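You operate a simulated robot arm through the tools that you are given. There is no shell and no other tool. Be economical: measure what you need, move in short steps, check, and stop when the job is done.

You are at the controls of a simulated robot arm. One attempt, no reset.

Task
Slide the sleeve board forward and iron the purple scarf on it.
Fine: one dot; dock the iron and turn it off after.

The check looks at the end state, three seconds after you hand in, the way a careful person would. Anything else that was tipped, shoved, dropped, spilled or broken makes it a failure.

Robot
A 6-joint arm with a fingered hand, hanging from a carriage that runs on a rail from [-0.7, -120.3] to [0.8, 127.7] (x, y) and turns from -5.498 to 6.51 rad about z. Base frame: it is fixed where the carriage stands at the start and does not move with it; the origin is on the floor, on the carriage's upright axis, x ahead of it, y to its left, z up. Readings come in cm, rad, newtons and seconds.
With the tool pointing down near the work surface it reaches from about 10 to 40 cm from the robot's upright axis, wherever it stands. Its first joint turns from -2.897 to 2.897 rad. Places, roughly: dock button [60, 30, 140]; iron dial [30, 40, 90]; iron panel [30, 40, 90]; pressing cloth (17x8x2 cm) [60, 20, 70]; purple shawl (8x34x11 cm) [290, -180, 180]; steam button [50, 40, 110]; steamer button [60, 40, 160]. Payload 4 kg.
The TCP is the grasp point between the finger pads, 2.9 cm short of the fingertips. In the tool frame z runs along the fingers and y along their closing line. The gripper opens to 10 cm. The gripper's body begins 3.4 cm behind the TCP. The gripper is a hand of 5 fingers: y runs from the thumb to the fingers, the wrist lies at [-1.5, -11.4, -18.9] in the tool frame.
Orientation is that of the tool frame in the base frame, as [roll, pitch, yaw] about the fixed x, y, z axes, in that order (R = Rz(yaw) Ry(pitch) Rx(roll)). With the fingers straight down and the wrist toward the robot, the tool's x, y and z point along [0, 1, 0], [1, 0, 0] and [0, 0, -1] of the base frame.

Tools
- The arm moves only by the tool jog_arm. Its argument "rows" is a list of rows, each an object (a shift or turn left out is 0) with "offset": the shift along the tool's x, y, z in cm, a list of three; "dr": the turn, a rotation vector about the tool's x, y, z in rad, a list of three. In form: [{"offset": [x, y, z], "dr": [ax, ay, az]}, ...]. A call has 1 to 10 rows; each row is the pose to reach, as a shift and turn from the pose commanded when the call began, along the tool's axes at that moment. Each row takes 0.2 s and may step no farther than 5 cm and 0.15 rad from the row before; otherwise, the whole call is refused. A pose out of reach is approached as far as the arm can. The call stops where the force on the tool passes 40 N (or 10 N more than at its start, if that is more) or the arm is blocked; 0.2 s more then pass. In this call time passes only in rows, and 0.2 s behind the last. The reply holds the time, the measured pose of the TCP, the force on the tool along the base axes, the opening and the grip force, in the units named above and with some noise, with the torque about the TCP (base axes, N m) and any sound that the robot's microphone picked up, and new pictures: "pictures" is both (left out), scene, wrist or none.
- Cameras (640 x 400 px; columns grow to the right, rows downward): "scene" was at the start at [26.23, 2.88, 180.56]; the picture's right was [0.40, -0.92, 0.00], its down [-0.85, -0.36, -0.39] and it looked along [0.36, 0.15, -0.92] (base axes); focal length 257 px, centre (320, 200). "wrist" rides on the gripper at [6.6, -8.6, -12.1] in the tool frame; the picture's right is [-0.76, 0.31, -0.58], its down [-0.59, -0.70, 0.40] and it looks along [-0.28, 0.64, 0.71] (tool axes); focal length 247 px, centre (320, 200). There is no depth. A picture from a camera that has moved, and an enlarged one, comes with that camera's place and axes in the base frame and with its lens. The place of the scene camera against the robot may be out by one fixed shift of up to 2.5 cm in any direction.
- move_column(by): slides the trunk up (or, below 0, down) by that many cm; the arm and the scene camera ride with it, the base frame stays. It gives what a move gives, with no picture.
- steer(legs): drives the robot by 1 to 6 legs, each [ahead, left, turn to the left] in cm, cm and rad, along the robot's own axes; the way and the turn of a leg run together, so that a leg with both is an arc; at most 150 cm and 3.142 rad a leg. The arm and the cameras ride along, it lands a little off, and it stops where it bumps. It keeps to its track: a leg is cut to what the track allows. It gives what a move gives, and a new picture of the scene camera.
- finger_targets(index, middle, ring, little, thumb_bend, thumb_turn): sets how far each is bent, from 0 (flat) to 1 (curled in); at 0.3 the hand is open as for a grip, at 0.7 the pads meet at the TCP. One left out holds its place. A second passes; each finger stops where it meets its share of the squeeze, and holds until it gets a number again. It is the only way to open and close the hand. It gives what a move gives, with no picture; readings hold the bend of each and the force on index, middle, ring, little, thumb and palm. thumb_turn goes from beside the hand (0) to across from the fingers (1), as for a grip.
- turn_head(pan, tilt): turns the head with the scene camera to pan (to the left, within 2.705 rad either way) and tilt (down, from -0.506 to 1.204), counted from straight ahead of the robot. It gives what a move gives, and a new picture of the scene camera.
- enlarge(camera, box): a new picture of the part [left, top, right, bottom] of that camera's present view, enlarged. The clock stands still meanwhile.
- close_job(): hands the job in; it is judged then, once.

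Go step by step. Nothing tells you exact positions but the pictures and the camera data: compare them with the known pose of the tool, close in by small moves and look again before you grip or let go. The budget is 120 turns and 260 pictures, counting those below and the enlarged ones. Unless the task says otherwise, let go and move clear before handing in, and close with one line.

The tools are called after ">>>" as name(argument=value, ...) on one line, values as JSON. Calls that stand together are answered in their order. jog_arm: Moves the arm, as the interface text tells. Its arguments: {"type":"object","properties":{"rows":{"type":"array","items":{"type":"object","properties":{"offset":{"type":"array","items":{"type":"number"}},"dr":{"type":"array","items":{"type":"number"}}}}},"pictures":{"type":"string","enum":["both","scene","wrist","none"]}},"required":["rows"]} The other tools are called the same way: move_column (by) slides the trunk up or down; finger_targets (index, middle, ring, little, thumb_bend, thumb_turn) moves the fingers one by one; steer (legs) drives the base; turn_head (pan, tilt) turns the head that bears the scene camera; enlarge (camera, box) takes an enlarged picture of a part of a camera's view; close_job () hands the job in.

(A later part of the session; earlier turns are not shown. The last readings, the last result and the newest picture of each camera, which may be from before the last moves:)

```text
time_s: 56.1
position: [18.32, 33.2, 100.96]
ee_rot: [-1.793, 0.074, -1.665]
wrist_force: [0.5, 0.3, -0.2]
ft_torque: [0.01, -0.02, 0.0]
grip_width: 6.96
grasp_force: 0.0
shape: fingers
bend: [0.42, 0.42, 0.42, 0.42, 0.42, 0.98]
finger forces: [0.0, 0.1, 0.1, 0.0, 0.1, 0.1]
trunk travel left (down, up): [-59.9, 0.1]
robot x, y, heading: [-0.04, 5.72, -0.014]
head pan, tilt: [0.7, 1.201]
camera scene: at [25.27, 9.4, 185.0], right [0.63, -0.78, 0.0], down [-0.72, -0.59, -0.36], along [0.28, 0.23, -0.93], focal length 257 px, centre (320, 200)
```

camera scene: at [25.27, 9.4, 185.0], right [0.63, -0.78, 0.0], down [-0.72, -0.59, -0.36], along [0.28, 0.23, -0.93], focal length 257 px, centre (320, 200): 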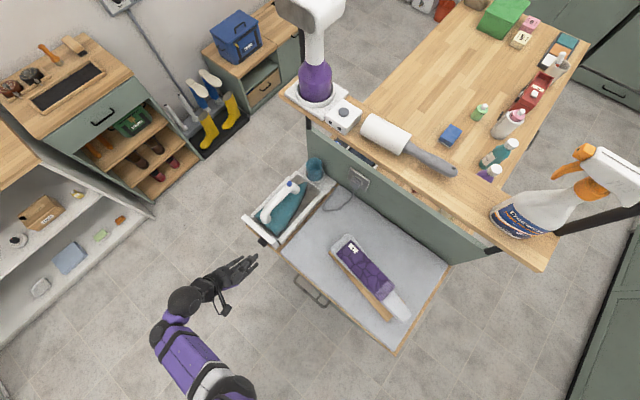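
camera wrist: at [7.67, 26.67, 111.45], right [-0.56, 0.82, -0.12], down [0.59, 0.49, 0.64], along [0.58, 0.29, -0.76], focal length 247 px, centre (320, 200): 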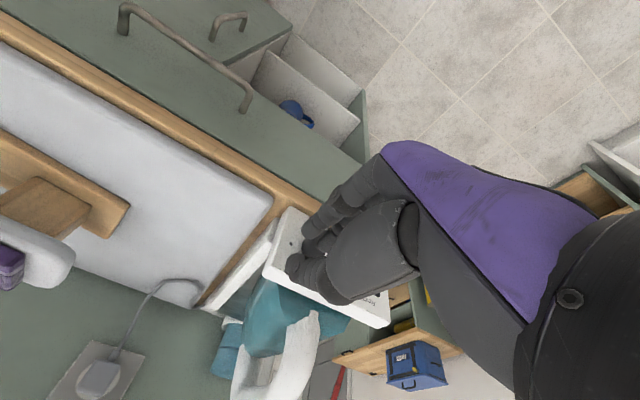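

I'd like to use only thumb plus the upper fingers so nothing hits the wooden edge under the dial. I curl the ring and little fingers to see which side they are on.

>>> finger_targets(ring=1.0, little=1.0)

>>> enlarge(camera="scene", box=[160, 160, 340, 300])

>>> enlarge(camera="wrist", box=[200, 160, 440, 320])

```text
time_s: 57.1
position: [18.3, 33.11, 101.09]
ee_rot: [-1.794, 0.075, -1.663]
wrist_force: [0.5, 0.2, -0.2]
ft_torque: [-0.01, 0.01, 0.0]
grip_width: 6.93
grasp_force: 0.0
shape: fingers
bend: [0.42, 0.42, 1.0, 1.0, 0.42, 0.98]
finger forces: [0.1, 0.1, 0.0, 0.0, 0.0, 0.1]
trunk travel left (down, up): [-59.9, 0.1]
robot x, y, heading: [0.12, 5.68, -0.007]
head pan, tilt: [0.7, 1.201]
```

```text
2.86 times, centred on (250, 230) of scene
camera zoom: at [25.26, 9.41, 185.0], right [0.63, -0.77, 0.0], down [-0.72, -0.59, -0.36], along [0.28, 0.23, -0.93], focal length 734 px, centre (520, 114)
```

zoom: 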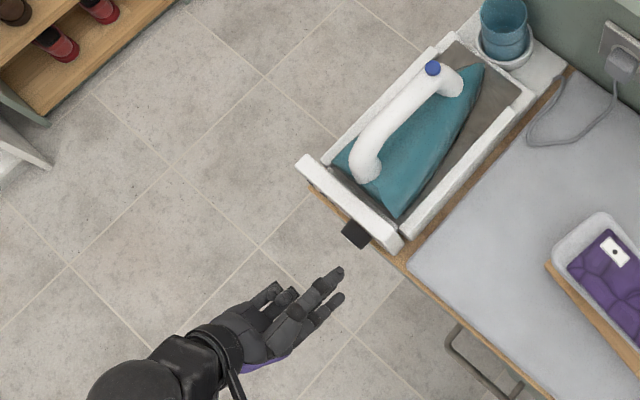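

```text
2.50 times, centred on (320, 240) of wrist
camera zoom: at [7.66, 26.68, 111.44], right [-0.56, 0.82, -0.12], down [0.59, 0.49, 0.64], along [0.58, 0.29, -0.76], focal length 617 px, centre (320, 100)
```

zoom: 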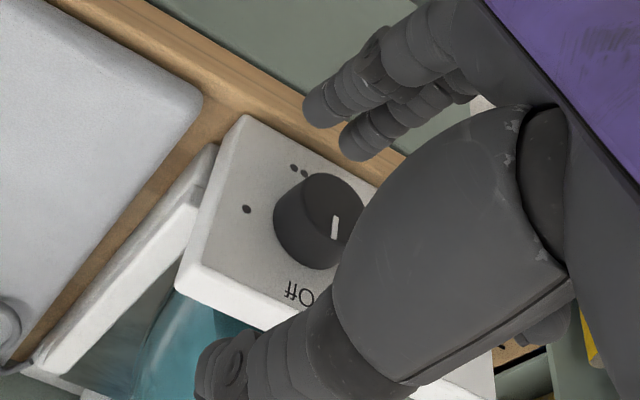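

Index/middle are on the tool +x side. I need the knob position more exactly, so I take a tighter zoom here and another after a known shift.

>>> enlarge(camera="wrist", box=[270, 190, 370, 290])

>>> jog_arm(rows=[{"offset": [4, 0, 0]}, {"offset": [8, 0, 0]}], pictures="wrist")

```text
4.00 times, centred on (320, 240) of wrist
camera zoom: at [7.66, 26.68, 111.44], right [-0.56, 0.82, -0.12], down [0.59, 0.49, 0.64], along [0.58, 0.29, -0.76], focal length 988 px, centre (320, 40)
```

zoom: 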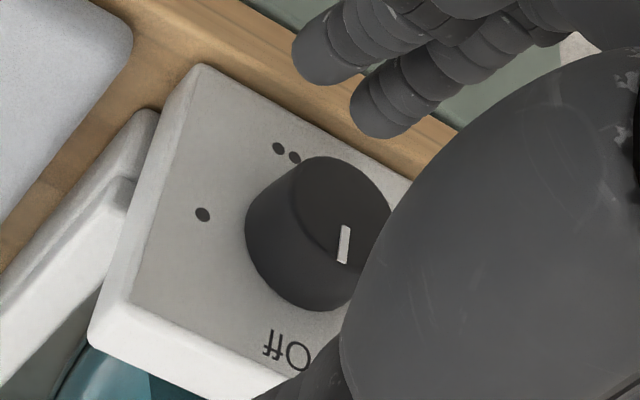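

```text
time_s: 57.7
position: [17.68, 25.08, 100.29]
ee_rot: [-1.793, 0.077, -1.664]
wrist_force: [-0.4, 0.0, 0.2]
ft_torque: [0.02, 0.04, -0.07]
grip_width: 6.96
grasp_force: 0.1
shape: fingers
bend: [0.42, 0.42, 1.0, 1.0, 0.42, 0.98]
finger forces: [0.0, 0.0, 0.0, 0.0, 0.0, 0.0]
trunk travel left (down, up): [-59.9, 0.1]
robot x, y, heading: [-0.15, 5.83, -0.019]
head pan, tilt: [0.7, 1.201]
camera wrist: at [7.04, 18.69, 110.7], right [-0.56, 0.82, -0.11], down [0.59, 0.49, 0.64], along [0.58, 0.29, -0.76], focal length 247 px, centre (320, 200)
```

wrist: 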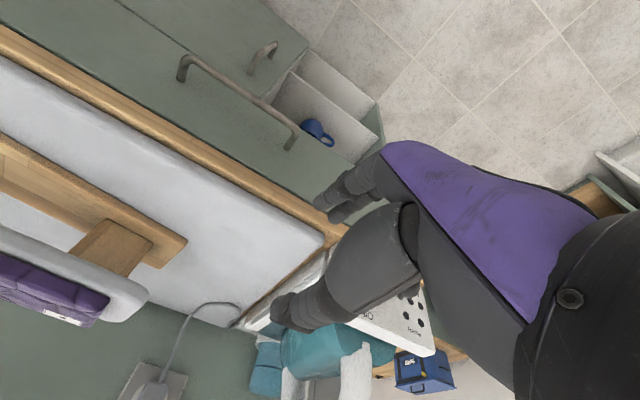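

>>> jog_arm(rows=[{"offset": [-4, 0, 0]}, {"offset": [-8, 0, 0]}, {"offset": [-12, 0, 0]}, {"offset": [-16, 0, 0]}], pictures="wrist")

>>> enlarge(camera="wrist", box=[200, 160, 360, 280])

```text
time_s: 58.7
position: [19.01, 41.38, 101.5]
ee_rot: [-1.793, 0.074, -1.663]
wrist_force: [0.4, -0.8, -0.5]
ft_torque: [0.03, -0.02, 0.05]
grip_width: 6.93
grasp_force: 0.0
shape: fingers
bend: [0.42, 0.42, 1.0, 1.0, 0.42, 0.98]
finger forces: [0.1, 0.1, 0.0, 0.0, 0.1, 0.0]
trunk travel left (down, up): [-59.9, 0.1]
robot x, y, heading: [0.12, 5.69, -0.013]
head pan, tilt: [0.7, 1.201]
camera wrist: at [8.39, 34.89, 111.88], right [-0.56, 0.82, -0.12], down [0.59, 0.49, 0.64], along [0.58, 0.29, -0.76], focal length 247 px, centre (320, 200)
```

wrist: 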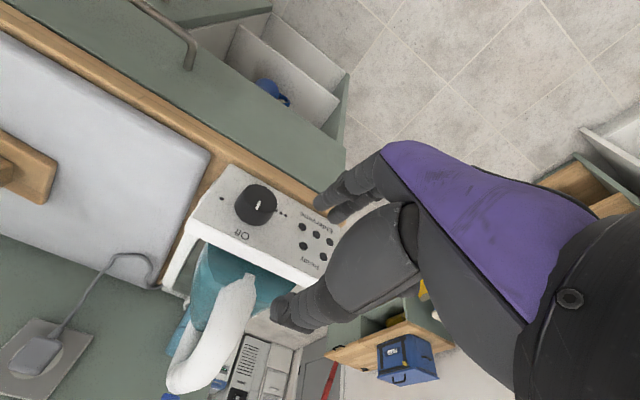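

```text
3.33 times, centred on (280, 220) of wrist
camera zoom: at [8.39, 34.89, 111.88], right [-0.56, 0.82, -0.12], down [0.59, 0.49, 0.64], along [0.58, 0.29, -0.76], focal length 823 px, centre (453, 133)
```

zoom: 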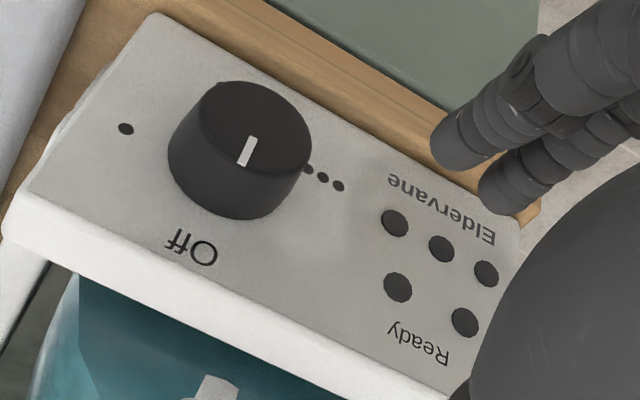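

The dial centre triangulates to (y 37.0, z 94.2), panel at x 27.35, knob face x≈25.4, one dot ≈80° clockwise from Off. I shape thumb+middle+ring for a pinch and move to just in front of the knob with the tool squared up.

>>> finger_targets(index=1.0, middle=0.5, ring=0.5, little=1.0, thumb_bend=0.5)

>>> jog_arm(rows=[{"offset": [1.6, 2.1, 1.1], "dr": [0.07, -0.026, 0]}, {"offset": [3.2, 4.2, 2.2], "dr": [0.15, -0.05, 0]}, {"offset": [4.77, 6.37, 3.39], "dr": [0.22, -0.078, 0]}])

>>> enlarge(camera="scene", box=[200, 180, 300, 280])

```text
time_s: 59.7
position: [18.84, 41.28, 101.42]
ee_rot: [-1.792, 0.074, -1.666]
wrist_force: [-0.2, 0.4, 0.3]
ft_torque: [0.01, -0.01, 0.01]
grip_width: 4.02
grasp_force: 0.1
shape: fingers
bend: [1.0, 0.5, 0.5, 1.0, 0.5, 0.98]
finger forces: [0.1, 0.0, 0.1, 0.0, 0.0, 0.0]
trunk travel left (down, up): [-59.9, 0.1]
robot x, y, heading: [-0.02, 5.49, -0.015]
head pan, tilt: [0.7, 1.201]
```

```text
time_s: 60.5
position: [20.64, 36.17, 94.54]
ee_rot: [-1.567, 0.083, -1.587]
wrist_force: [0.3, -1.9, -0.7]
ft_torque: [0.03, -0.03, 0.14]
grip_width: 4.01
grasp_force: 0.1
shape: fingers
bend: [1.0, 0.5, 0.5, 1.0, 0.5, 0.98]
finger forces: [0.1, 0.1, 0.0, 0.0, 0.0, 0.0]
out of reach, approached as far as the arm can: row 3
trunk travel left (down, up): [-59.9, 0.1]
robot x, y, heading: [-0.07, 5.57, -0.012]
head pan, tilt: [0.7, 1.201]
camera scene: at [25.27, 9.37, 185.0], right [0.63, -0.77, 0.0], down [-0.72, -0.59, -0.36], along [0.28, 0.23, -0.93], focal length 257 px, centre (320, 200)
camera wrist: at [8.37, 29.07, 102.33], right [-0.56, 0.79, -0.25], down [0.4, 0.52, 0.75], along [0.72, 0.32, -0.61], focal length 247 px, centre (320, 200)
```

scene: 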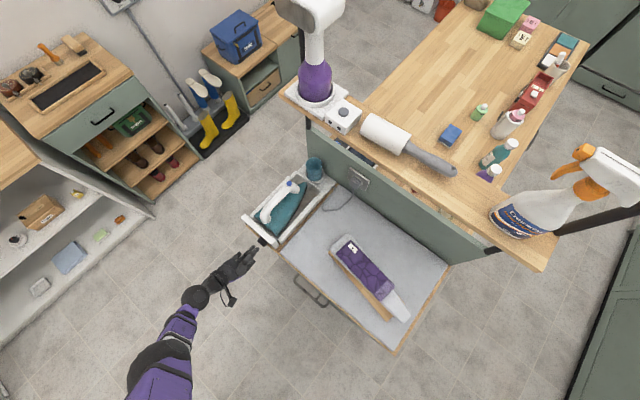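
wrist: 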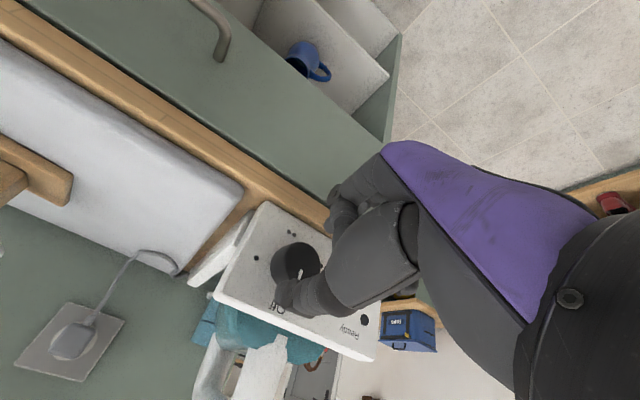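

```text
4.00 times, centred on (250, 230) of scene
camera zoom: at [25.27, 9.37, 185.0], right [0.63, -0.77, 0.0], down [-0.72, -0.59, -0.36], along [0.28, 0.23, -0.93], focal length 1027 px, centre (600, 80)
```

zoom: 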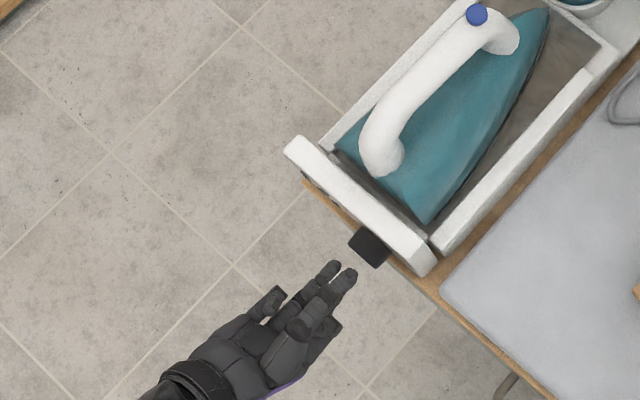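

Tool is squared to the panel. I open the pinch slightly and centre on the knob axis.

>>> finger_targets(middle=0.45, ring=0.45, thumb_bend=0.45)

>>> jog_arm(rows=[{"offset": [-0.85, 0.25, 0]}], pictures="none")

>>> enlarge(camera="wrist", box=[200, 170, 400, 330])

```text
time_s: 61.5
position: [20.66, 36.48, 94.49]
ee_rot: [-1.568, 0.082, -1.586]
wrist_force: [-1.1, 0.0, 0.3]
ft_torque: [0.01, 0.01, 0.03]
grip_width: 4.21
grasp_force: 0.1
shape: fingers
bend: [1.0, 0.45, 0.45, 1.0, 0.45, 0.98]
finger forces: [0.0, 0.1, 0.1, 0.0, 0.0, 0.1]
trunk travel left (down, up): [-59.9, 0.1]
robot x, y, heading: [-0.27, 5.97, -0.015]
head pan, tilt: [0.7, 1.201]
```

```text
time_s: 61.9
position: [20.55, 36.74, 94.83]
ee_rot: [-1.567, 0.083, -1.586]
wrist_force: [-0.7, 0.3, -0.5]
ft_torque: [-0.04, 0.0, 0.01]
grip_width: 4.21
grasp_force: 0.2
shape: fingers
bend: [1.0, 0.45, 0.45, 1.0, 0.45, 0.98]
finger forces: [0.0, 0.1, 0.1, 0.1, 0.1, 0.1]
out of reach, approached as far as the arm can: row 1
trunk travel left (down, up): [-59.9, 0.1]
robot x, y, heading: [-0.12, 5.53, -0.019]
head pan, tilt: [0.7, 1.201]
```

```text
2.50 times, centred on (300, 250) of wrist
camera zoom: at [8.21, 29.66, 102.65], right [-0.56, 0.79, -0.25], down [0.4, 0.52, 0.75], along [0.72, 0.32, -0.61], focal length 617 px, centre (370, 75)
```

zoom: 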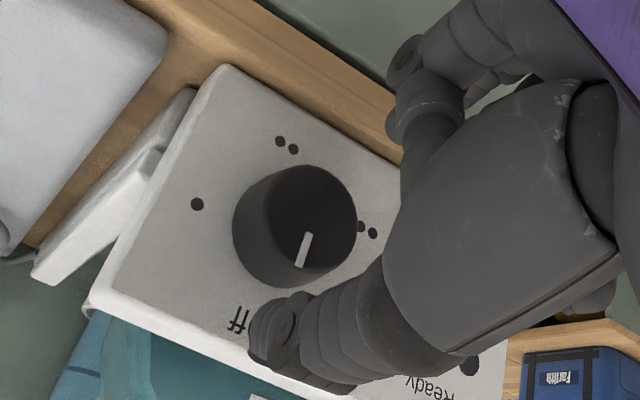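

The arm is at a low-reach limit here; I lower the trunk 5 cm and correct the height by the arm.

>>> jog_arm(rows=[{"offset": [0, -3, -0.5]}], pictures="none")

>>> move_column(by=-6)

```text
time_s: 62.3
position: [19.82, 37.11, 98.04]
ee_rot: [-1.567, 0.085, -1.586]
wrist_force: [0.6, 1.7, 0.1]
ft_torque: [-0.01, 0.01, -0.08]
grip_width: 4.22
grasp_force: 0.0
shape: fingers
bend: [1.0, 0.45, 0.45, 1.0, 0.45, 0.98]
finger forces: [0.1, 0.0, 0.1, 0.1, 0.0, 0.0]
trunk travel left (down, up): [-59.9, 0.1]
robot x, y, heading: [-0.13, 5.56, -0.017]
head pan, tilt: [0.7, 1.201]
```

```text
time_s: 63.3
position: [19.79, 36.56, 92.0]
ee_rot: [-1.567, 0.082, -1.587]
wrist_force: [0.1, 0.3, -0.1]
ft_torque: [-0.03, 0.0, 0.02]
grip_width: 4.21
grasp_force: 0.2
shape: fingers
bend: [1.0, 0.45, 0.45, 1.0, 0.45, 0.98]
finger forces: [0.0, 0.1, 0.1, 0.0, 0.0, 0.1]
trunk travel left (down, up): [-53.9, 6.1]
robot x, y, heading: [-0.14, 5.47, -0.015]
head pan, tilt: [0.7, 1.201]
```

>>> finger_targets(middle=0.49, ring=0.49, thumb_bend=0.48)

>>> jog_arm(rows=[{"offset": [-0.6, -2.15, 0]}, {"offset": [-0.6, -2.15, 1]}, {"offset": [-0.6, -2.15, 2.2]}], pictures="wrist")

>>> enlarge(camera="wrist", box=[200, 170, 400, 330])

```text
time_s: 64.3
position: [19.79, 36.59, 91.93]
ee_rot: [-1.567, 0.081, -1.586]
wrist_force: [1.0, 0.0, -1.1]
ft_torque: [-0.02, -0.03, -0.01]
grip_width: 4.09
grasp_force: 0.1
shape: fingers
bend: [1.0, 0.49, 0.49, 1.0, 0.48, 0.98]
finger forces: [0.0, 0.0, 0.0, 0.0, 0.0, 0.0]
trunk travel left (down, up): [-53.9, 6.1]
robot x, y, heading: [-0.36, 5.6, -0.015]
head pan, tilt: [0.7, 1.201]
```

```text
time_s: 65.1
position: [22.2, 37.11, 94.26]
ee_rot: [-1.566, 0.083, -1.587]
wrist_force: [0.1, 0.0, -0.9]
ft_torque: [-0.02, -0.03, 0.03]
grip_width: 4.07
grasp_force: 0.1
shape: fingers
bend: [1.0, 0.49, 0.49, 1.0, 0.48, 0.98]
finger forces: [0.0, 0.1, 0.1, 0.0, 0.0, 0.0]
trunk travel left (down, up): [-53.9, 6.1]
robot x, y, heading: [0.01, 5.31, -0.013]
head pan, tilt: [0.7, 1.201]
camera wrist: at [9.81, 29.92, 102.1], right [-0.56, 0.79, -0.25], down [0.4, 0.52, 0.75], along [0.72, 0.32, -0.61], focal length 247 px, centre (320, 200)
```

wrist: 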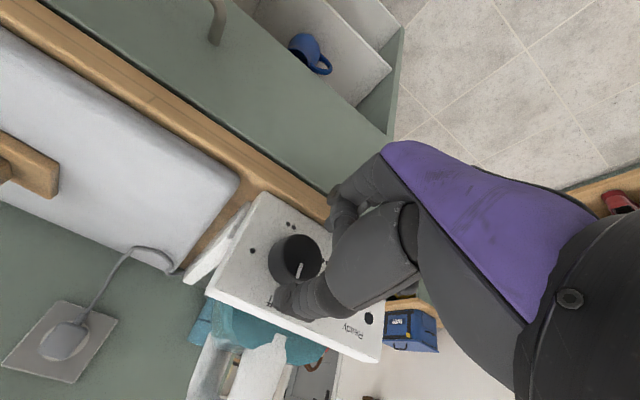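

```text
2.50 times, centred on (300, 250) of wrist
camera zoom: at [9.81, 29.92, 102.1], right [-0.56, 0.79, -0.25], down [0.4, 0.52, 0.75], along [0.72, 0.32, -0.61], focal length 617 px, centre (370, 75)
```

zoom: 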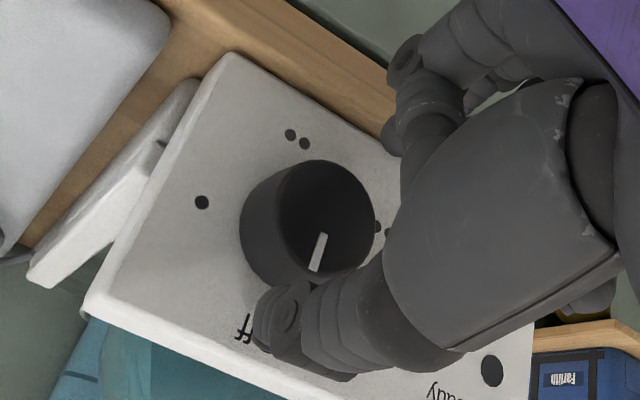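

Thumb lies above the knob as planned. I advance over the knob and close the pinch.

>>> jog_arm(rows=[{"offset": [0, 0, 0.6]}, {"offset": [0, 0, 1.2]}, {"offset": [0, 0, 1.8]}], pictures="none")

>>> finger_targets(middle=0.62, ring=0.62, thumb_bend=0.62)

>>> enlarge(camera="wrist", box=[200, 170, 400, 330])

>>> enlarge(camera="scene", box=[200, 180, 300, 280])

```text
time_s: 65.9
position: [23.92, 37.02, 94.02]
ee_rot: [-1.566, 0.083, -1.586]
wrist_force: [-0.4, 0.2, 0.0]
ft_torque: [-0.01, -0.02, 0.0]
grip_width: 4.08
grasp_force: 0.1
shape: fingers
bend: [1.0, 0.49, 0.49, 1.0, 0.48, 0.98]
finger forces: [0.1, 0.0, 0.1, 0.1, 0.0, 0.1]
trunk travel left (down, up): [-53.9, 6.1]
robot x, y, heading: [0.02, 5.7, -0.015]
head pan, tilt: [0.7, 1.201]
```

```text
time_s: 66.9
position: [23.9, 37.09, 94.14]
ee_rot: [-1.567, 0.083, -1.589]
wrist_force: [-0.7, 0.1, 4.9]
ft_torque: [-0.05, -0.14, -0.04]
grip_width: 3.86
grasp_force: 2.8
shape: fingers
bend: [1.0, 0.61, 0.62, 1.0, 0.58, 0.97]
finger forces: [0.1, 0.5, 0.0, 0.0, 5.1, 0.1]
trunk travel left (down, up): [-53.9, 6.1]
robot x, y, heading: [-0.04, 5.78, -0.017]
head pan, tilt: [0.7, 1.201]
```

```text
2.50 times, centred on (300, 250) of wrist
camera zoom: at [11.65, 29.93, 101.94], right [-0.56, 0.79, -0.25], down [0.4, 0.52, 0.75], along [0.72, 0.32, -0.61], focal length 617 px, centre (370, 75)
```

zoom: 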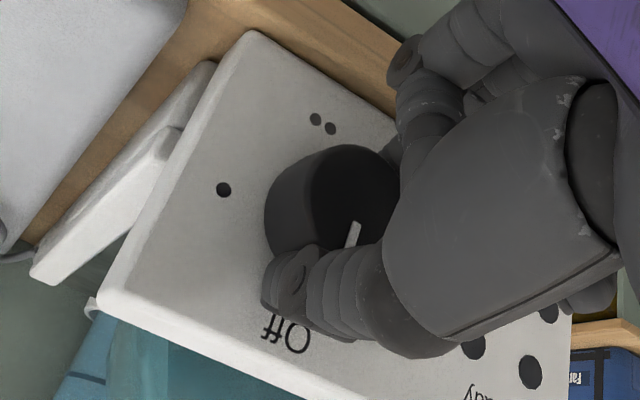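

```text
4.00 times, centred on (250, 230) of scene
camera zoom: at [25.27, 9.41, 179.0], right [0.63, -0.77, 0.0], down [-0.72, -0.59, -0.36], along [0.28, 0.23, -0.93], focal length 1027 px, centre (600, 80)
```

zoom: 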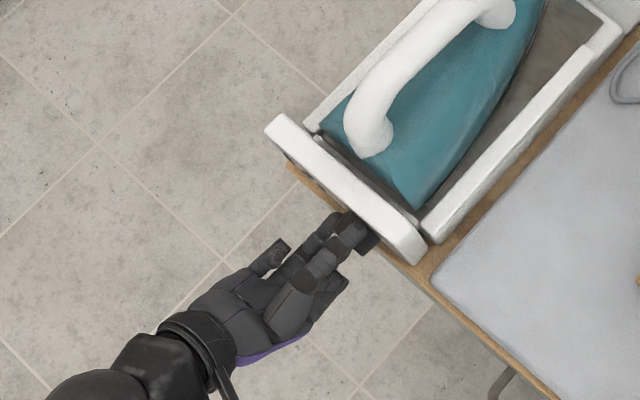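

Thumb and middle touch but sit about 1 cm left of the knob's centre. I loosen, shift right 0.9 cm and close harder.

>>> finger_targets(middle=0.5, ring=0.5, thumb_bend=0.49)

>>> jog_arm(rows=[{"offset": [0.9, -0.2, 0.3]}], pictures="none")

>>> finger_targets(middle=0.75, ring=0.75, thumb_bend=0.7)

>>> enlarge(camera="scene", box=[210, 190, 290, 270])

>>> enlarge(camera="wrist", box=[200, 170, 400, 330])

```text
time_s: 67.9
position: [23.77, 37.04, 94.06]
ee_rot: [-1.567, 0.082, -1.588]
wrist_force: [0.1, -0.3, 0.5]
ft_torque: [-0.01, 0.0, -0.02]
grip_width: 4.02
grasp_force: 0.2
shape: fingers
bend: [1.0, 0.5, 0.5, 1.0, 0.49, 0.97]
finger forces: [0.0, 0.0, 0.0, 0.1, 0.0, 0.0]
trunk travel left (down, up): [-53.9, 6.1]
robot x, y, heading: [0.11, 5.8, -0.015]
head pan, tilt: [0.7, 1.201]
```

```text
time_s: 68.3
position: [24.04, 35.98, 94.27]
ee_rot: [-1.567, 0.082, -1.587]
wrist_force: [-1.0, -0.5, -0.6]
ft_torque: [-0.05, 0.1, -0.01]
grip_width: 4.03
grasp_force: 0.8
shape: fingers
bend: [1.0, 0.5, 0.5, 1.0, 0.49, 0.98]
finger forces: [0.0, 1.7, 0.1, 0.0, 0.1, 0.0]
trunk travel left (down, up): [-53.9, 6.1]
robot x, y, heading: [-0.08, 5.78, -0.013]
head pan, tilt: [0.7, 1.201]
```

```text
time_s: 69.3
position: [24.08, 36.32, 94.35]
ee_rot: [-1.568, 0.081, -1.587]
wrist_force: [0.0, 7.7, -10.2]
ft_torque: [-0.15, 0.28, 0.14]
grip_width: 3.62
grasp_force: 12.3
shape: fingers
bend: [1.0, 0.61, 0.72, 1.0, 0.65, 0.95]
finger forces: [0.1, 12.7, 7.1, 0.1, 5.4, 0.1]
trunk travel left (down, up): [-53.9, 6.1]
robot x, y, heading: [-0.05, 5.75, -0.014]
head pan, tilt: [0.7, 1.201]
```

```text
5.00 times, centred on (250, 230) of scene
camera zoom: at [25.25, 9.44, 178.99], right [0.63, -0.77, 0.0], down [-0.72, -0.59, -0.36], along [0.28, 0.23, -0.93], focal length 1284 px, centre (670, 50)
```

zoom: 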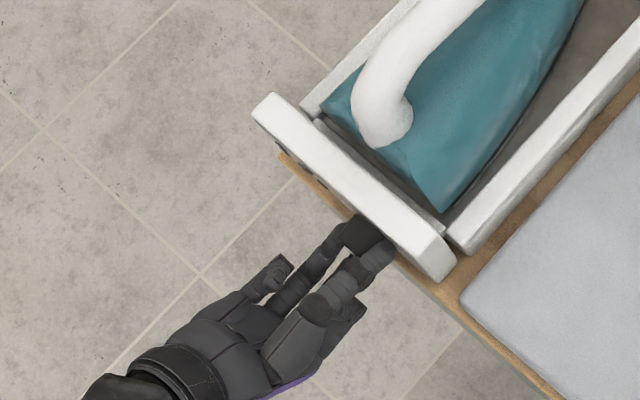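

```text
2.50 times, centred on (300, 250) of wrist
camera zoom: at [11.78, 29.11, 102.06], right [-0.56, 0.79, -0.24], down [0.4, 0.52, 0.75], along [0.72, 0.32, -0.61], focal length 617 px, centre (370, 75)
```

zoom: 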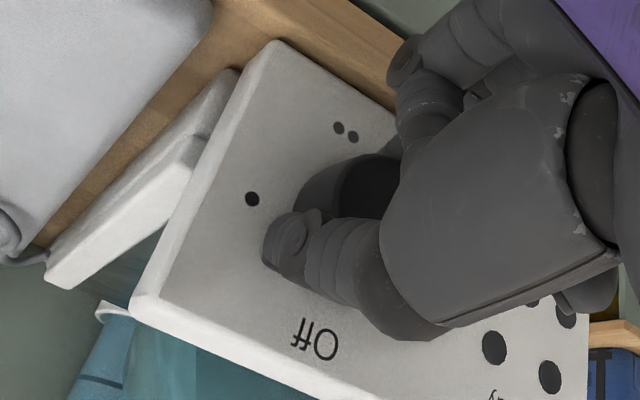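

Now slightly too far right; I split the difference and re-grip.

>>> finger_targets(middle=0.5, ring=0.5, thumb_bend=0.48)

>>> jog_arm(rows=[{"offset": [-0.55, 0, 0]}], pictures="none")

>>> finger_targets(middle=0.75, ring=0.75, thumb_bend=0.72)

>>> enlarge(camera="scene", box=[210, 190, 290, 270])

>>> enlarge(camera="wrist", box=[200, 170, 400, 330])

```text
time_s: 70.3
position: [24.11, 36.15, 94.22]
ee_rot: [-1.567, 0.082, -1.587]
wrist_force: [-1.2, -0.8, -0.2]
ft_torque: [-0.04, 0.06, -0.03]
grip_width: 4.06
grasp_force: 0.9
shape: fingers
bend: [1.0, 0.51, 0.5, 1.0, 0.48, 0.97]
finger forces: [0.1, 1.6, 0.0, 0.0, 0.0, 0.0]
trunk travel left (down, up): [-53.9, 6.1]
robot x, y, heading: [0.02, 5.39, -0.016]
head pan, tilt: [0.7, 1.201]
```

```text
time_s: 70.7
position: [24.07, 36.76, 94.21]
ee_rot: [-1.567, 0.083, -1.587]
wrist_force: [-2.7, -0.1, 0.3]
ft_torque: [0.05, 0.1, 0.06]
grip_width: 4.09
grasp_force: 1.4
shape: fingers
bend: [1.0, 0.5, 0.5, 1.0, 0.48, 0.98]
finger forces: [0.0, 2.8, 0.1, 0.0, 0.0, 0.1]
trunk travel left (down, up): [-53.9, 6.1]
robot x, y, heading: [0.1, 5.65, -0.018]
head pan, tilt: [0.7, 1.201]
```

```text
time_s: 71.7
position: [24.0, 36.69, 94.17]
ee_rot: [-1.567, 0.084, -1.584]
wrist_force: [-2.4, 5.2, 0.6]
ft_torque: [-0.05, 0.01, 0.12]
grip_width: 3.78
grasp_force: 10.8
shape: fingers
bend: [1.0, 0.62, 0.75, 1.0, 0.64, 0.96]
finger forces: [0.0, 12.2, 0.1, 0.0, 9.4, 0.0]
trunk travel left (down, up): [-53.9, 6.1]
robot x, y, heading: [0.26, 5.93, -0.014]
head pan, tilt: [0.7, 1.201]
```

```text
5.00 times, centred on (250, 230) of scene
camera zoom: at [25.25, 9.44, 179.0], right [0.63, -0.77, 0.0], down [-0.72, -0.59, -0.36], along [0.28, 0.23, -0.93], focal length 1284 px, centre (670, 50)
```

zoom: 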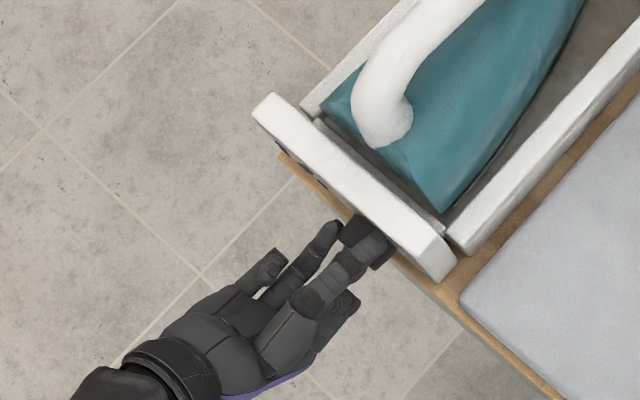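

```text
2.50 times, centred on (300, 250) of wrist
camera zoom: at [11.82, 29.7, 102.06], right [-0.56, 0.79, -0.24], down [0.4, 0.52, 0.75], along [0.72, 0.32, -0.61], focal length 617 px, centre (370, 75)
```

zoom: 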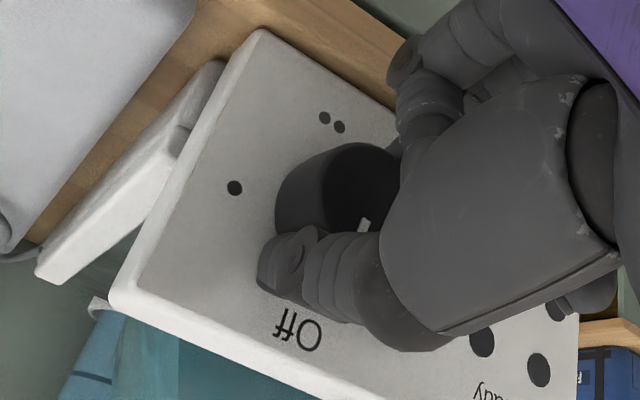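

Good pinch: thumb 9 N against middle 12 N. I rotate clockwise (about +x) in small steps.

>>> jog_arm(rows=[{"dr": [0, 0, 0.1]}, {"dr": [0, 0, 0.2]}, {"dr": [0, 0, 0.3]}, {"dr": [0, 0, 0.4]}, {"dr": [0, 0, 0.5]}], pictures="wrist")

>>> enlarge(camera="wrist", box=[200, 130, 400, 290])

```text
time_s: 72.9
position: [24.13, 36.87, 94.17]
ee_rot: [-1.565, 0.585, -1.583]
wrist_force: [0.5, 5.9, 0.1]
ft_torque: [0.01, 0.05, 0.24]
grip_width: 3.7
grasp_force: 11.3
shape: fingers
bend: [1.0, 0.61, 0.75, 1.0, 0.64, 0.96]
finger forces: [0.1, 14.4, 0.5, 0.0, 8.1, 0.0]
trunk travel left (down, up): [-53.9, 6.1]
robot x, y, heading: [-0.1, 5.38, -0.027]
head pan, tilt: [0.7, 1.201]
camera wrist: at [11.76, 26.79, 97.65], right [-0.56, 0.81, 0.16], down [0.4, 0.1, 0.91], along [0.72, 0.58, -0.38], focal length 247 px, centre (320, 200)
```

wrist: 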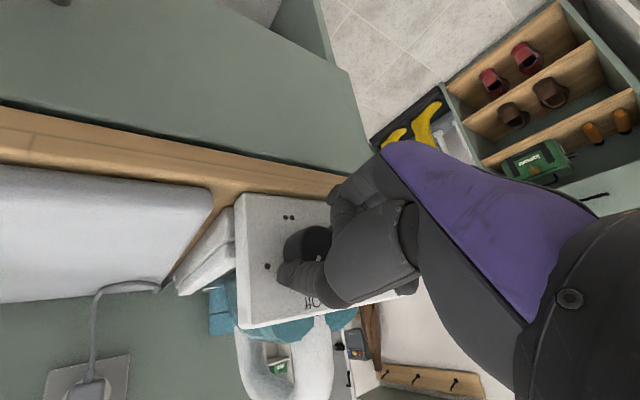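

```text
2.50 times, centred on (300, 210) of wrist
camera zoom: at [11.76, 26.79, 97.65], right [-0.56, 0.81, 0.16], down [0.4, 0.1, 0.91], along [0.72, 0.58, -0.38], focal length 617 px, centre (370, 175)
```

zoom: 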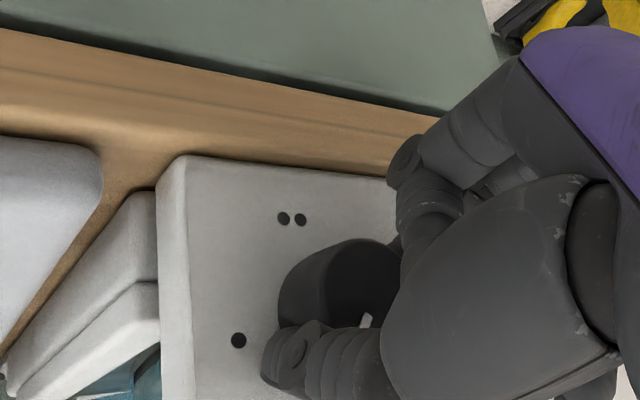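

The pointer stays beside the thumb, so the knob is turning with the hand. I continue to about 80° in total.

>>> jog_arm(rows=[{"dr": [0, 0, 0.1]}, {"dr": [0, 0, 0.2]}, {"dr": [0, 0, 0.3]}, {"dr": [0, 0, 0.4]}, {"dr": [0, 0, 0.5]}, {"dr": [0, 0, 0.6]}, {"dr": [0, 0, 0.7]}, {"dr": [0, 0, 0.8]}, {"dr": [0, 0, 0.88]}], pictures="wrist")

>>> enlarge(camera="wrist", box=[200, 110, 400, 270])

```text
time_s: 74.9
position: [24.02, 36.86, 94.36]
ee_rot: [-1.514, 1.464, -1.529]
wrist_force: [2.0, 5.7, -0.3]
ft_torque: [0.0, 0.01, 0.24]
grip_width: 3.65
grasp_force: 10.5
shape: fingers
bend: [1.0, 0.59, 0.75, 1.0, 0.65, 0.95]
finger forces: [0.0, 13.4, 0.1, 0.0, 7.4, 0.1]
trunk travel left (down, up): [-53.9, 6.1]
robot x, y, heading: [-0.02, 5.51, -0.018]
head pan, tilt: [0.7, 1.201]
camera wrist: at [11.78, 27.74, 88.62], right [-0.57, 0.39, 0.72], down [0.39, -0.64, 0.66], along [0.72, 0.66, 0.22], focal length 247 px, centre (320, 200)
```

wrist: 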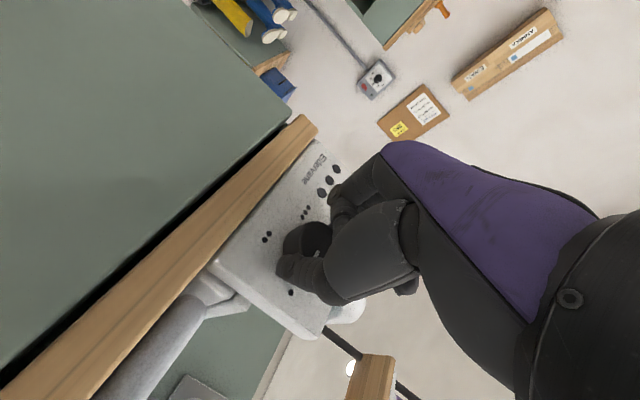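

```text
2.50 times, centred on (300, 190) of wrist
camera zoom: at [11.78, 27.74, 88.62], right [-0.57, 0.39, 0.72], down [0.39, -0.64, 0.66], along [0.72, 0.66, 0.22], focal length 617 px, centre (370, 225)
```

zoom: 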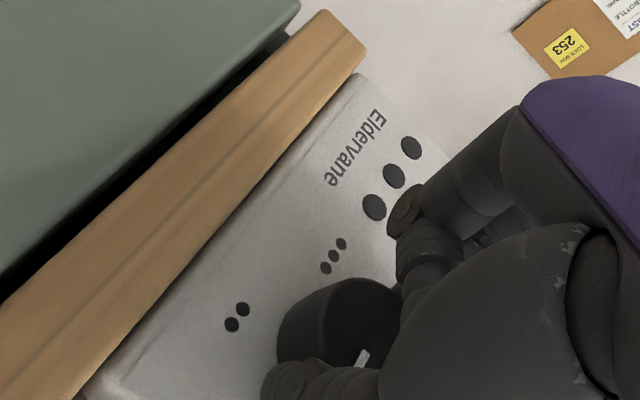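

Rotated ~79°. I release, back off straight, and look at the pointer and lamps.

>>> finger_targets(middle=0.48, ring=0.48, thumb_bend=0.45)

>>> jog_arm(rows=[{"offset": [0, 0, -2]}, {"offset": [0, 0, -4]}, {"offset": [-2, 0, -5]}, {"offset": [-5, 0, -5]}], pictures="wrist")

>>> enlarge(camera="wrist", box=[200, 110, 400, 270])

```text
time_s: 75.9
position: [24.02, 36.74, 94.41]
ee_rot: [-1.543, 1.461, -1.558]
wrist_force: [0.0, 0.0, -0.7]
ft_torque: [0.01, 0.01, -0.01]
grip_width: 4.17
grasp_force: 0.0
shape: fingers
bend: [1.0, 0.48, 0.48, 1.0, 0.45, 0.97]
finger forces: [0.0, 0.1, 0.0, 0.0, 0.0, 0.0]
trunk travel left (down, up): [-53.9, 6.1]
robot x, y, heading: [0.05, 5.59, -0.016]
head pan, tilt: [0.7, 1.201]
```

```text
time_s: 76.9
position: [18.58, 37.34, 95.81]
ee_rot: [-1.502, 1.464, -1.519]
wrist_force: [0.5, 0.2, 0.8]
ft_torque: [0.0, 0.03, -0.01]
grip_width: 4.21
grasp_force: 0.1
shape: fingers
bend: [1.0, 0.48, 0.48, 1.0, 0.45, 0.98]
finger forces: [0.0, 0.0, 0.0, 0.0, 0.1, 0.0]
out of reach, approached as far as the arm can: row 2, 3, 4
trunk travel left (down, up): [-53.9, 6.1]
robot x, y, heading: [0.03, 5.47, -0.016]
head pan, tilt: [0.7, 1.201]
camera wrist: at [6.41, 28.24, 90.06], right [-0.57, 0.4, 0.72], down [0.38, -0.64, 0.66], along [0.72, 0.66, 0.22], focal length 247 px, centre (320, 200)
```

wrist: 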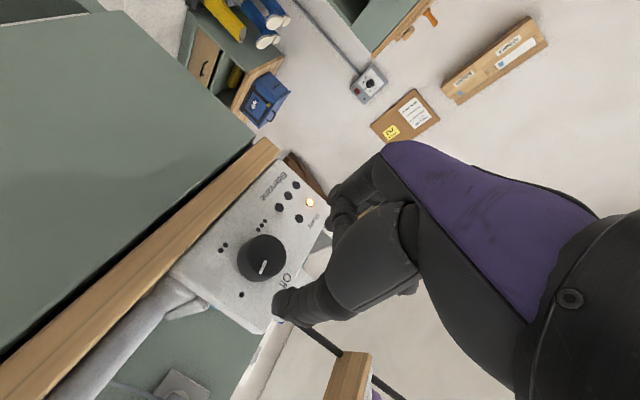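

```text
2.50 times, centred on (300, 190) of wrist
camera zoom: at [6.41, 28.24, 90.06], right [-0.57, 0.4, 0.72], down [0.38, -0.64, 0.66], along [0.72, 0.66, 0.22], focal length 617 px, centre (370, 225)
```

zoom: 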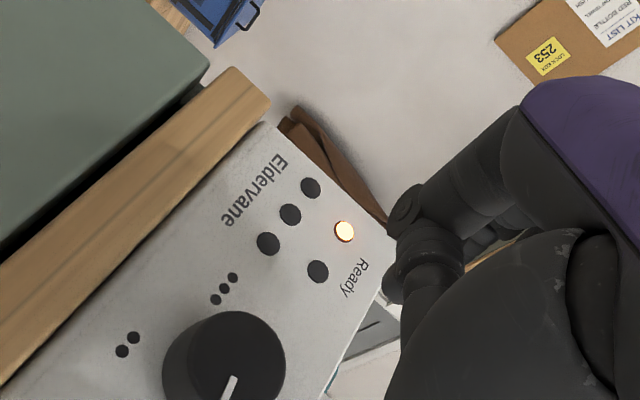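

>>> enlarge(camera="wrist", box=[210, 210, 310, 310])

```text
4.00 times, centred on (260, 260) of wrist
camera zoom: at [6.41, 28.24, 90.06], right [-0.57, 0.4, 0.72], down [0.38, -0.64, 0.66], along [0.72, 0.66, 0.22], focal length 988 px, centre (560, -40)
```

zoom: 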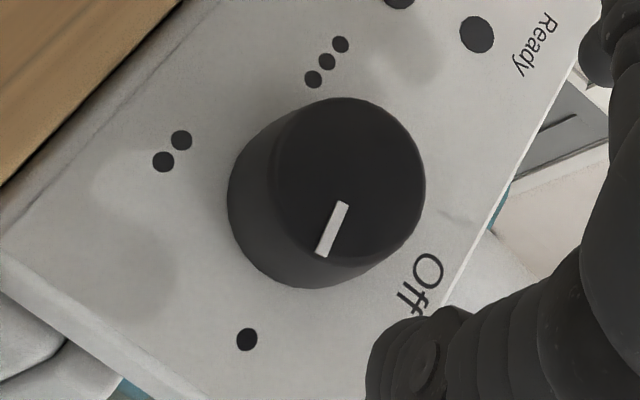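

The pointer is on one dot and the power/heating lamp is lit; Ready will come later. Meanwhile I raise the trunk, shift right, and turn the hand back to pointing down.

>>> move_column(by=6)

>>> steer(legs=[[0, -15, 0]])

>>> finger_targets(index=0.28, middle=0.28, ring=0.28, little=0.28, thumb_bend=0.28)

>>> jog_arm(rows=[{"offset": [-1, 0, 0], "dr": [0, 0.15, 0]}, {"offset": [-3, 0, 0], "dr": [0, 0.3, 0]}, {"offset": [-5, 0, 1], "dr": [0, 0.45, 0]}, {"offset": [-7, 0, 2], "dr": [0, 0.6, 0]}, {"offset": [-8, 0, 4], "dr": [0, 0.75, 0]}, {"offset": [-8, 0, 6], "dr": [0, 0.9, 0]}, {"offset": [-8, 0, 8], "dr": [0, 1.05, 0]}, {"offset": [-8, 0, 10], "dr": [0, 1.2, 0]}, {"offset": [-8, 0, 12], "dr": [0, 1.35, 0]}, {"offset": [-8, 0, 13], "dr": [0, 1.46, 0]}])

```text
time_s: 77.9
position: [18.66, 37.26, 101.79]
ee_rot: [-1.51, 1.463, -1.526]
wrist_force: [0.6, -0.4, 0.0]
ft_torque: [0.01, 0.02, 0.0]
grip_width: 4.17
grasp_force: 0.1
shape: fingers
bend: [1.0, 0.48, 0.48, 1.0, 0.45, 0.98]
finger forces: [0.0, 0.1, 0.1, 0.1, 0.0, 0.1]
trunk travel left (down, up): [-59.9, 0.1]
robot x, y, heading: [0.18, 5.75, -0.013]
head pan, tilt: [0.7, 1.201]
```

```text
time_s: 79.3
position: [18.7, 22.38, 101.93]
ee_rot: [-1.517, 1.465, -1.538]
wrist_force: [0.5, -0.9, 0.5]
ft_torque: [0.0, -0.02, -0.03]
grip_width: 4.22
grasp_force: 0.1
shape: fingers
bend: [1.0, 0.48, 0.48, 1.0, 0.45, 0.98]
finger forces: [0.1, 0.0, 0.1, 0.1, 0.0, 0.0]
trunk travel left (down, up): [-59.9, 0.1]
robot x, y, heading: [0.19, -9.51, -0.019]
head pan, tilt: [0.7, 1.201]
camera scene: at [25.18, -5.55, 185.0], right [0.63, -0.78, 0.0], down [-0.72, -0.59, -0.36], along [0.28, 0.23, -0.93], focal length 257 px, centre (320, 200)
```

scene: 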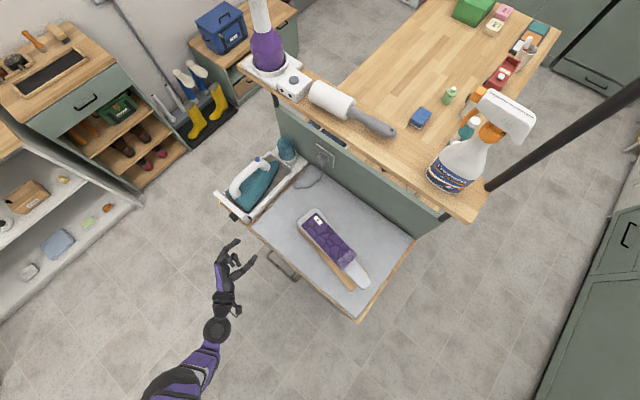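

```text
time_s: 80.3
position: [18.71, 22.32, 101.87]
ee_rot: [-1.506, 1.466, -1.525]
wrist_force: [0.0, -0.2, 0.1]
ft_torque: [-0.03, 0.02, 0.0]
grip_width: 10.21
grasp_force: 0.1
shape: fingers
bend: [0.28, 0.28, 0.28, 0.28, 0.28, 0.98]
finger forces: [0.0, 0.0, 0.1, 0.0, 0.1, 0.0]
trunk travel left (down, up): [-59.9, 0.1]
robot x, y, heading: [-0.26, -9.34, -0.017]
head pan, tilt: [0.7, 1.201]
```

```text
time_s: 81.6
position: [23.95, 36.08, 90.2]
ee_rot: [-3.007, 0.728, -3.056]
wrist_force: [-19.9, -9.4, 18.8]
ft_torque: [1.2, -0.47, 1.04]
grip_width: 10.21
grasp_force: 20.9
shape: fingers
bend: [0.28, 0.28, 0.27, 0.28, 0.28, 0.98]
finger forces: [0.0, 3.2, 38.1, 0.8, 0.0, 0.0]
out of reach, approached as far as the arm can: row 1, 2, 3, 4, 5, 6
trunk travel left (down, up): [-59.9, 0.1]
robot x, y, heading: [0.08, -9.76, -0.013]
head pan, tilt: [0.7, 1.201]
stopped in row 6: the force on the tool passed its limit at 89 N (the readings are from after the stop); the commanded pose is now the measured one
camera scene: at [25.08, -5.54, 184.97], right [0.63, -0.78, 0.0], down [-0.72, -0.59, -0.36], along [0.28, 0.23, -0.93], focal length 257 px, centre (320, 200)
camera wrist: at [10.89, 27.99, 95.58], right [0.18, 0.4, 0.9], down [0.7, -0.69, 0.17], along [0.69, 0.6, -0.4], focal length 247 px, centre (320, 200)
```

scene: 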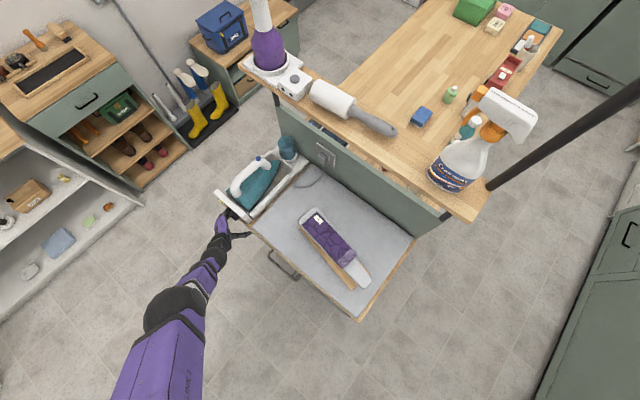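
wrist: 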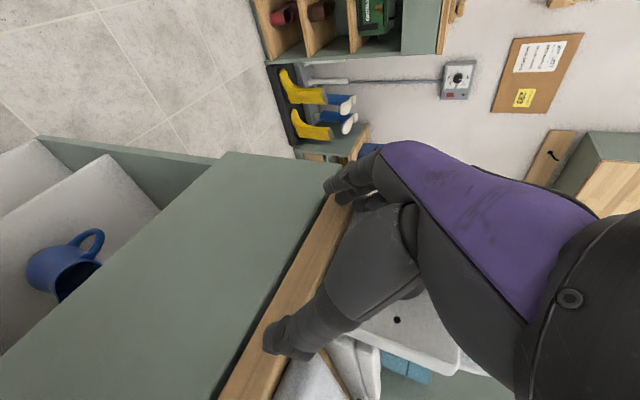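

The arm bumped the table front because of a reach limit; I back straight off toward the robot and inspect.

>>> jog_arm(rows=[{"offset": [1.5, 0, -1.3]}, {"offset": [3, 0, -2.6]}])

>>> enlarge(camera="scene", box=[190, 120, 330, 260])

```text
time_s: 82.2
position: [20.56, 36.18, 90.03]
ee_rot: [-3.005, 0.731, -3.062]
wrist_force: [0.2, -0.9, -0.3]
ft_torque: [0.03, 0.06, 0.01]
grip_width: 10.24
grasp_force: 0.0
shape: fingers
bend: [0.28, 0.28, 0.28, 0.28, 0.28, 0.98]
finger forces: [0.1, 0.0, 0.0, 0.1, 0.0, 0.0]
out of reach, approached as far as the arm can: row 2
trunk travel left (down, up): [-59.9, 0.1]
robot x, y, heading: [0.1, -9.19, -0.014]
head pan, tilt: [0.7, 1.201]
camera scene: at [25.19, -5.53, 185.0], right [0.63, -0.78, 0.0], down [-0.72, -0.59, -0.36], along [0.28, 0.23, -0.93], focal length 257 px, centre (320, 200)
camera wrist: at [7.38, 28.3, 95.32], right [0.18, 0.4, 0.9], down [0.7, -0.7, 0.17], along [0.7, 0.6, -0.4], focal length 247 px, centre (320, 200)
```

scene: 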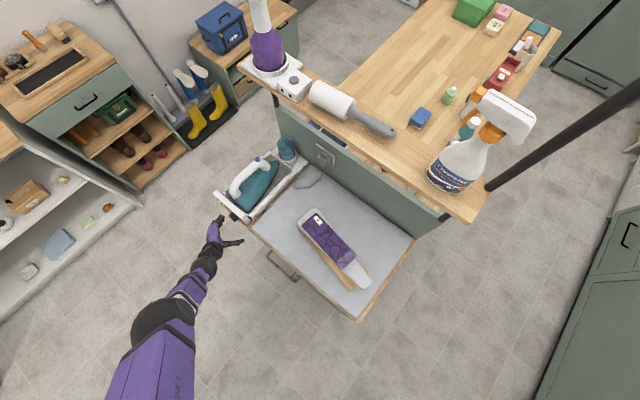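
wrist: 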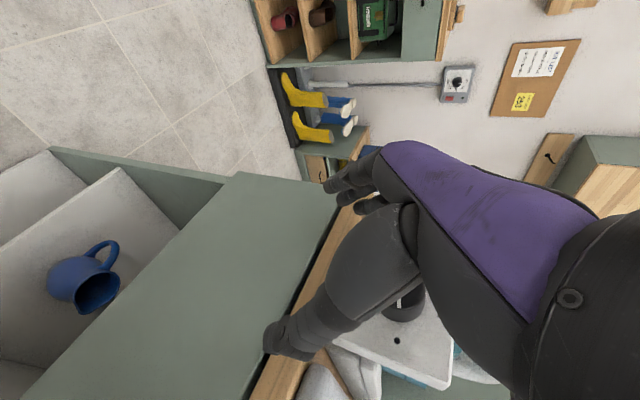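

```text
2.86 times, centred on (260, 190) of scene
camera zoom: at [25.19, -5.53, 185.0], right [0.63, -0.78, 0.0], down [-0.72, -0.59, -0.36], along [0.28, 0.23, -0.93], focal length 734 px, centre (491, 229)
```

zoom: 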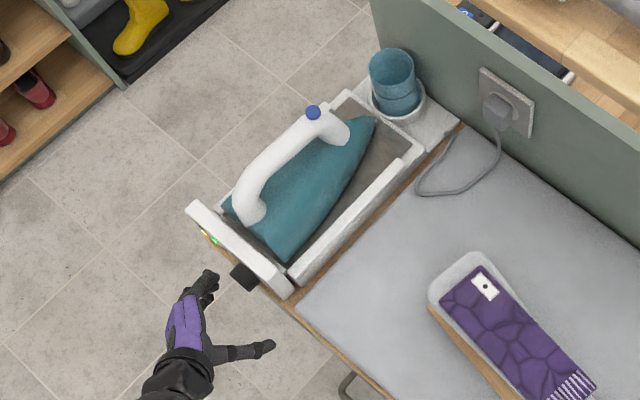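

Nothing looks displaced, and both the orange and a green (Ready) lamp are lit. I raise the hand in small steps before turning it.

>>> jog_arm(rows=[{"offset": [-2, 0, -2.2]}, {"offset": [-4, 0, -4.4]}, {"offset": [-6, 0, -6.6]}], pictures="scene")

```text
time_s: 83.2
position: [19.87, 32.1, 93.23]
ee_rot: [-2.809, 0.689, -2.931]
wrist_force: [-0.8, -1.7, -1.2]
ft_torque: [0.13, -0.03, 0.08]
grip_width: 10.25
grasp_force: 0.0
shape: fingers
bend: [0.28, 0.28, 0.28, 0.28, 0.28, 0.98]
finger forces: [0.1, 0.0, 0.1, 0.1, 0.1, 0.0]
out of reach, approached as far as the arm can: row 1, 2
trunk travel left (down, up): [-59.9, 0.1]
robot x, y, heading: [-0.01, -9.6, -0.02]
head pan, tilt: [0.7, 1.201]
stopped in row 3: the arm was blocked; the commanded pose is now the measured one
camera scene: at [25.16, -5.62, 184.98], right [0.63, -0.78, 0.0], down [-0.72, -0.59, -0.36], along [0.28, 0.23, -0.93], focal length 257 px, centre (320, 200)
```

scene: 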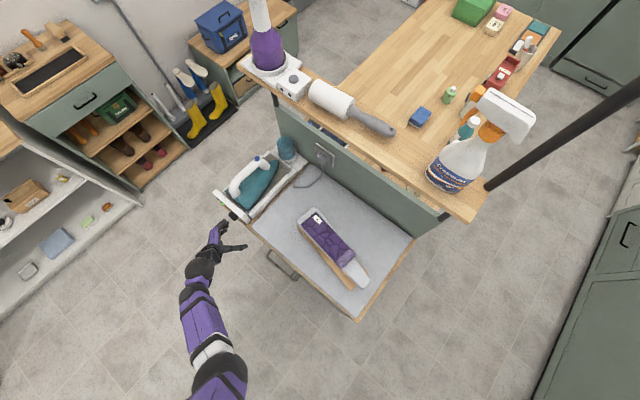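

>>> jog_arm(rows=[{"offset": [0, -2, -0.5]}, {"offset": [0, -4, -1]}, {"offset": [0, -6, -1.5]}, {"offset": [0, -8, -2]}], pictures="none")

```text
time_s: 84.2
position: [18.7, 25.43, 97.27]
ee_rot: [-2.824, 0.694, -2.941]
wrist_force: [-0.4, 0.0, 0.5]
ft_torque: [-0.01, 0.03, -0.01]
grip_width: 10.25
grasp_force: 0.0
shape: fingers
bend: [0.28, 0.28, 0.28, 0.28, 0.28, 0.98]
finger forces: [0.0, 0.1, 0.0, 0.0, 0.1, 0.0]
trunk travel left (down, up): [-59.9, 0.1]
robot x, y, heading: [-0.13, -9.39, -0.018]
head pan, tilt: [0.7, 1.201]
```

>>> jog_arm(rows=[{"offset": [-1.3, -0.5, -1.5]}, {"offset": [-2.6, -1, -3]}, {"offset": [-3.9, -1.5, -4.5]}, {"offset": [-5.2, -2, -6]}], pictures="none")

```text
time_s: 85.2
position: [18.53, 25.36, 105.39]
ee_rot: [-2.821, 0.692, -2.939]
wrist_force: [0.0, -0.7, -0.4]
ft_torque: [-0.05, 0.0, 0.04]
grip_width: 10.23
grasp_force: 0.1
shape: fingers
bend: [0.28, 0.28, 0.28, 0.28, 0.28, 0.98]
finger forces: [0.0, 0.0, 0.0, 0.0, 0.0, 0.0]
trunk travel left (down, up): [-59.9, 0.1]
robot x, y, heading: [-0.24, -9.11, -0.017]
head pan, tilt: [0.7, 1.201]
```

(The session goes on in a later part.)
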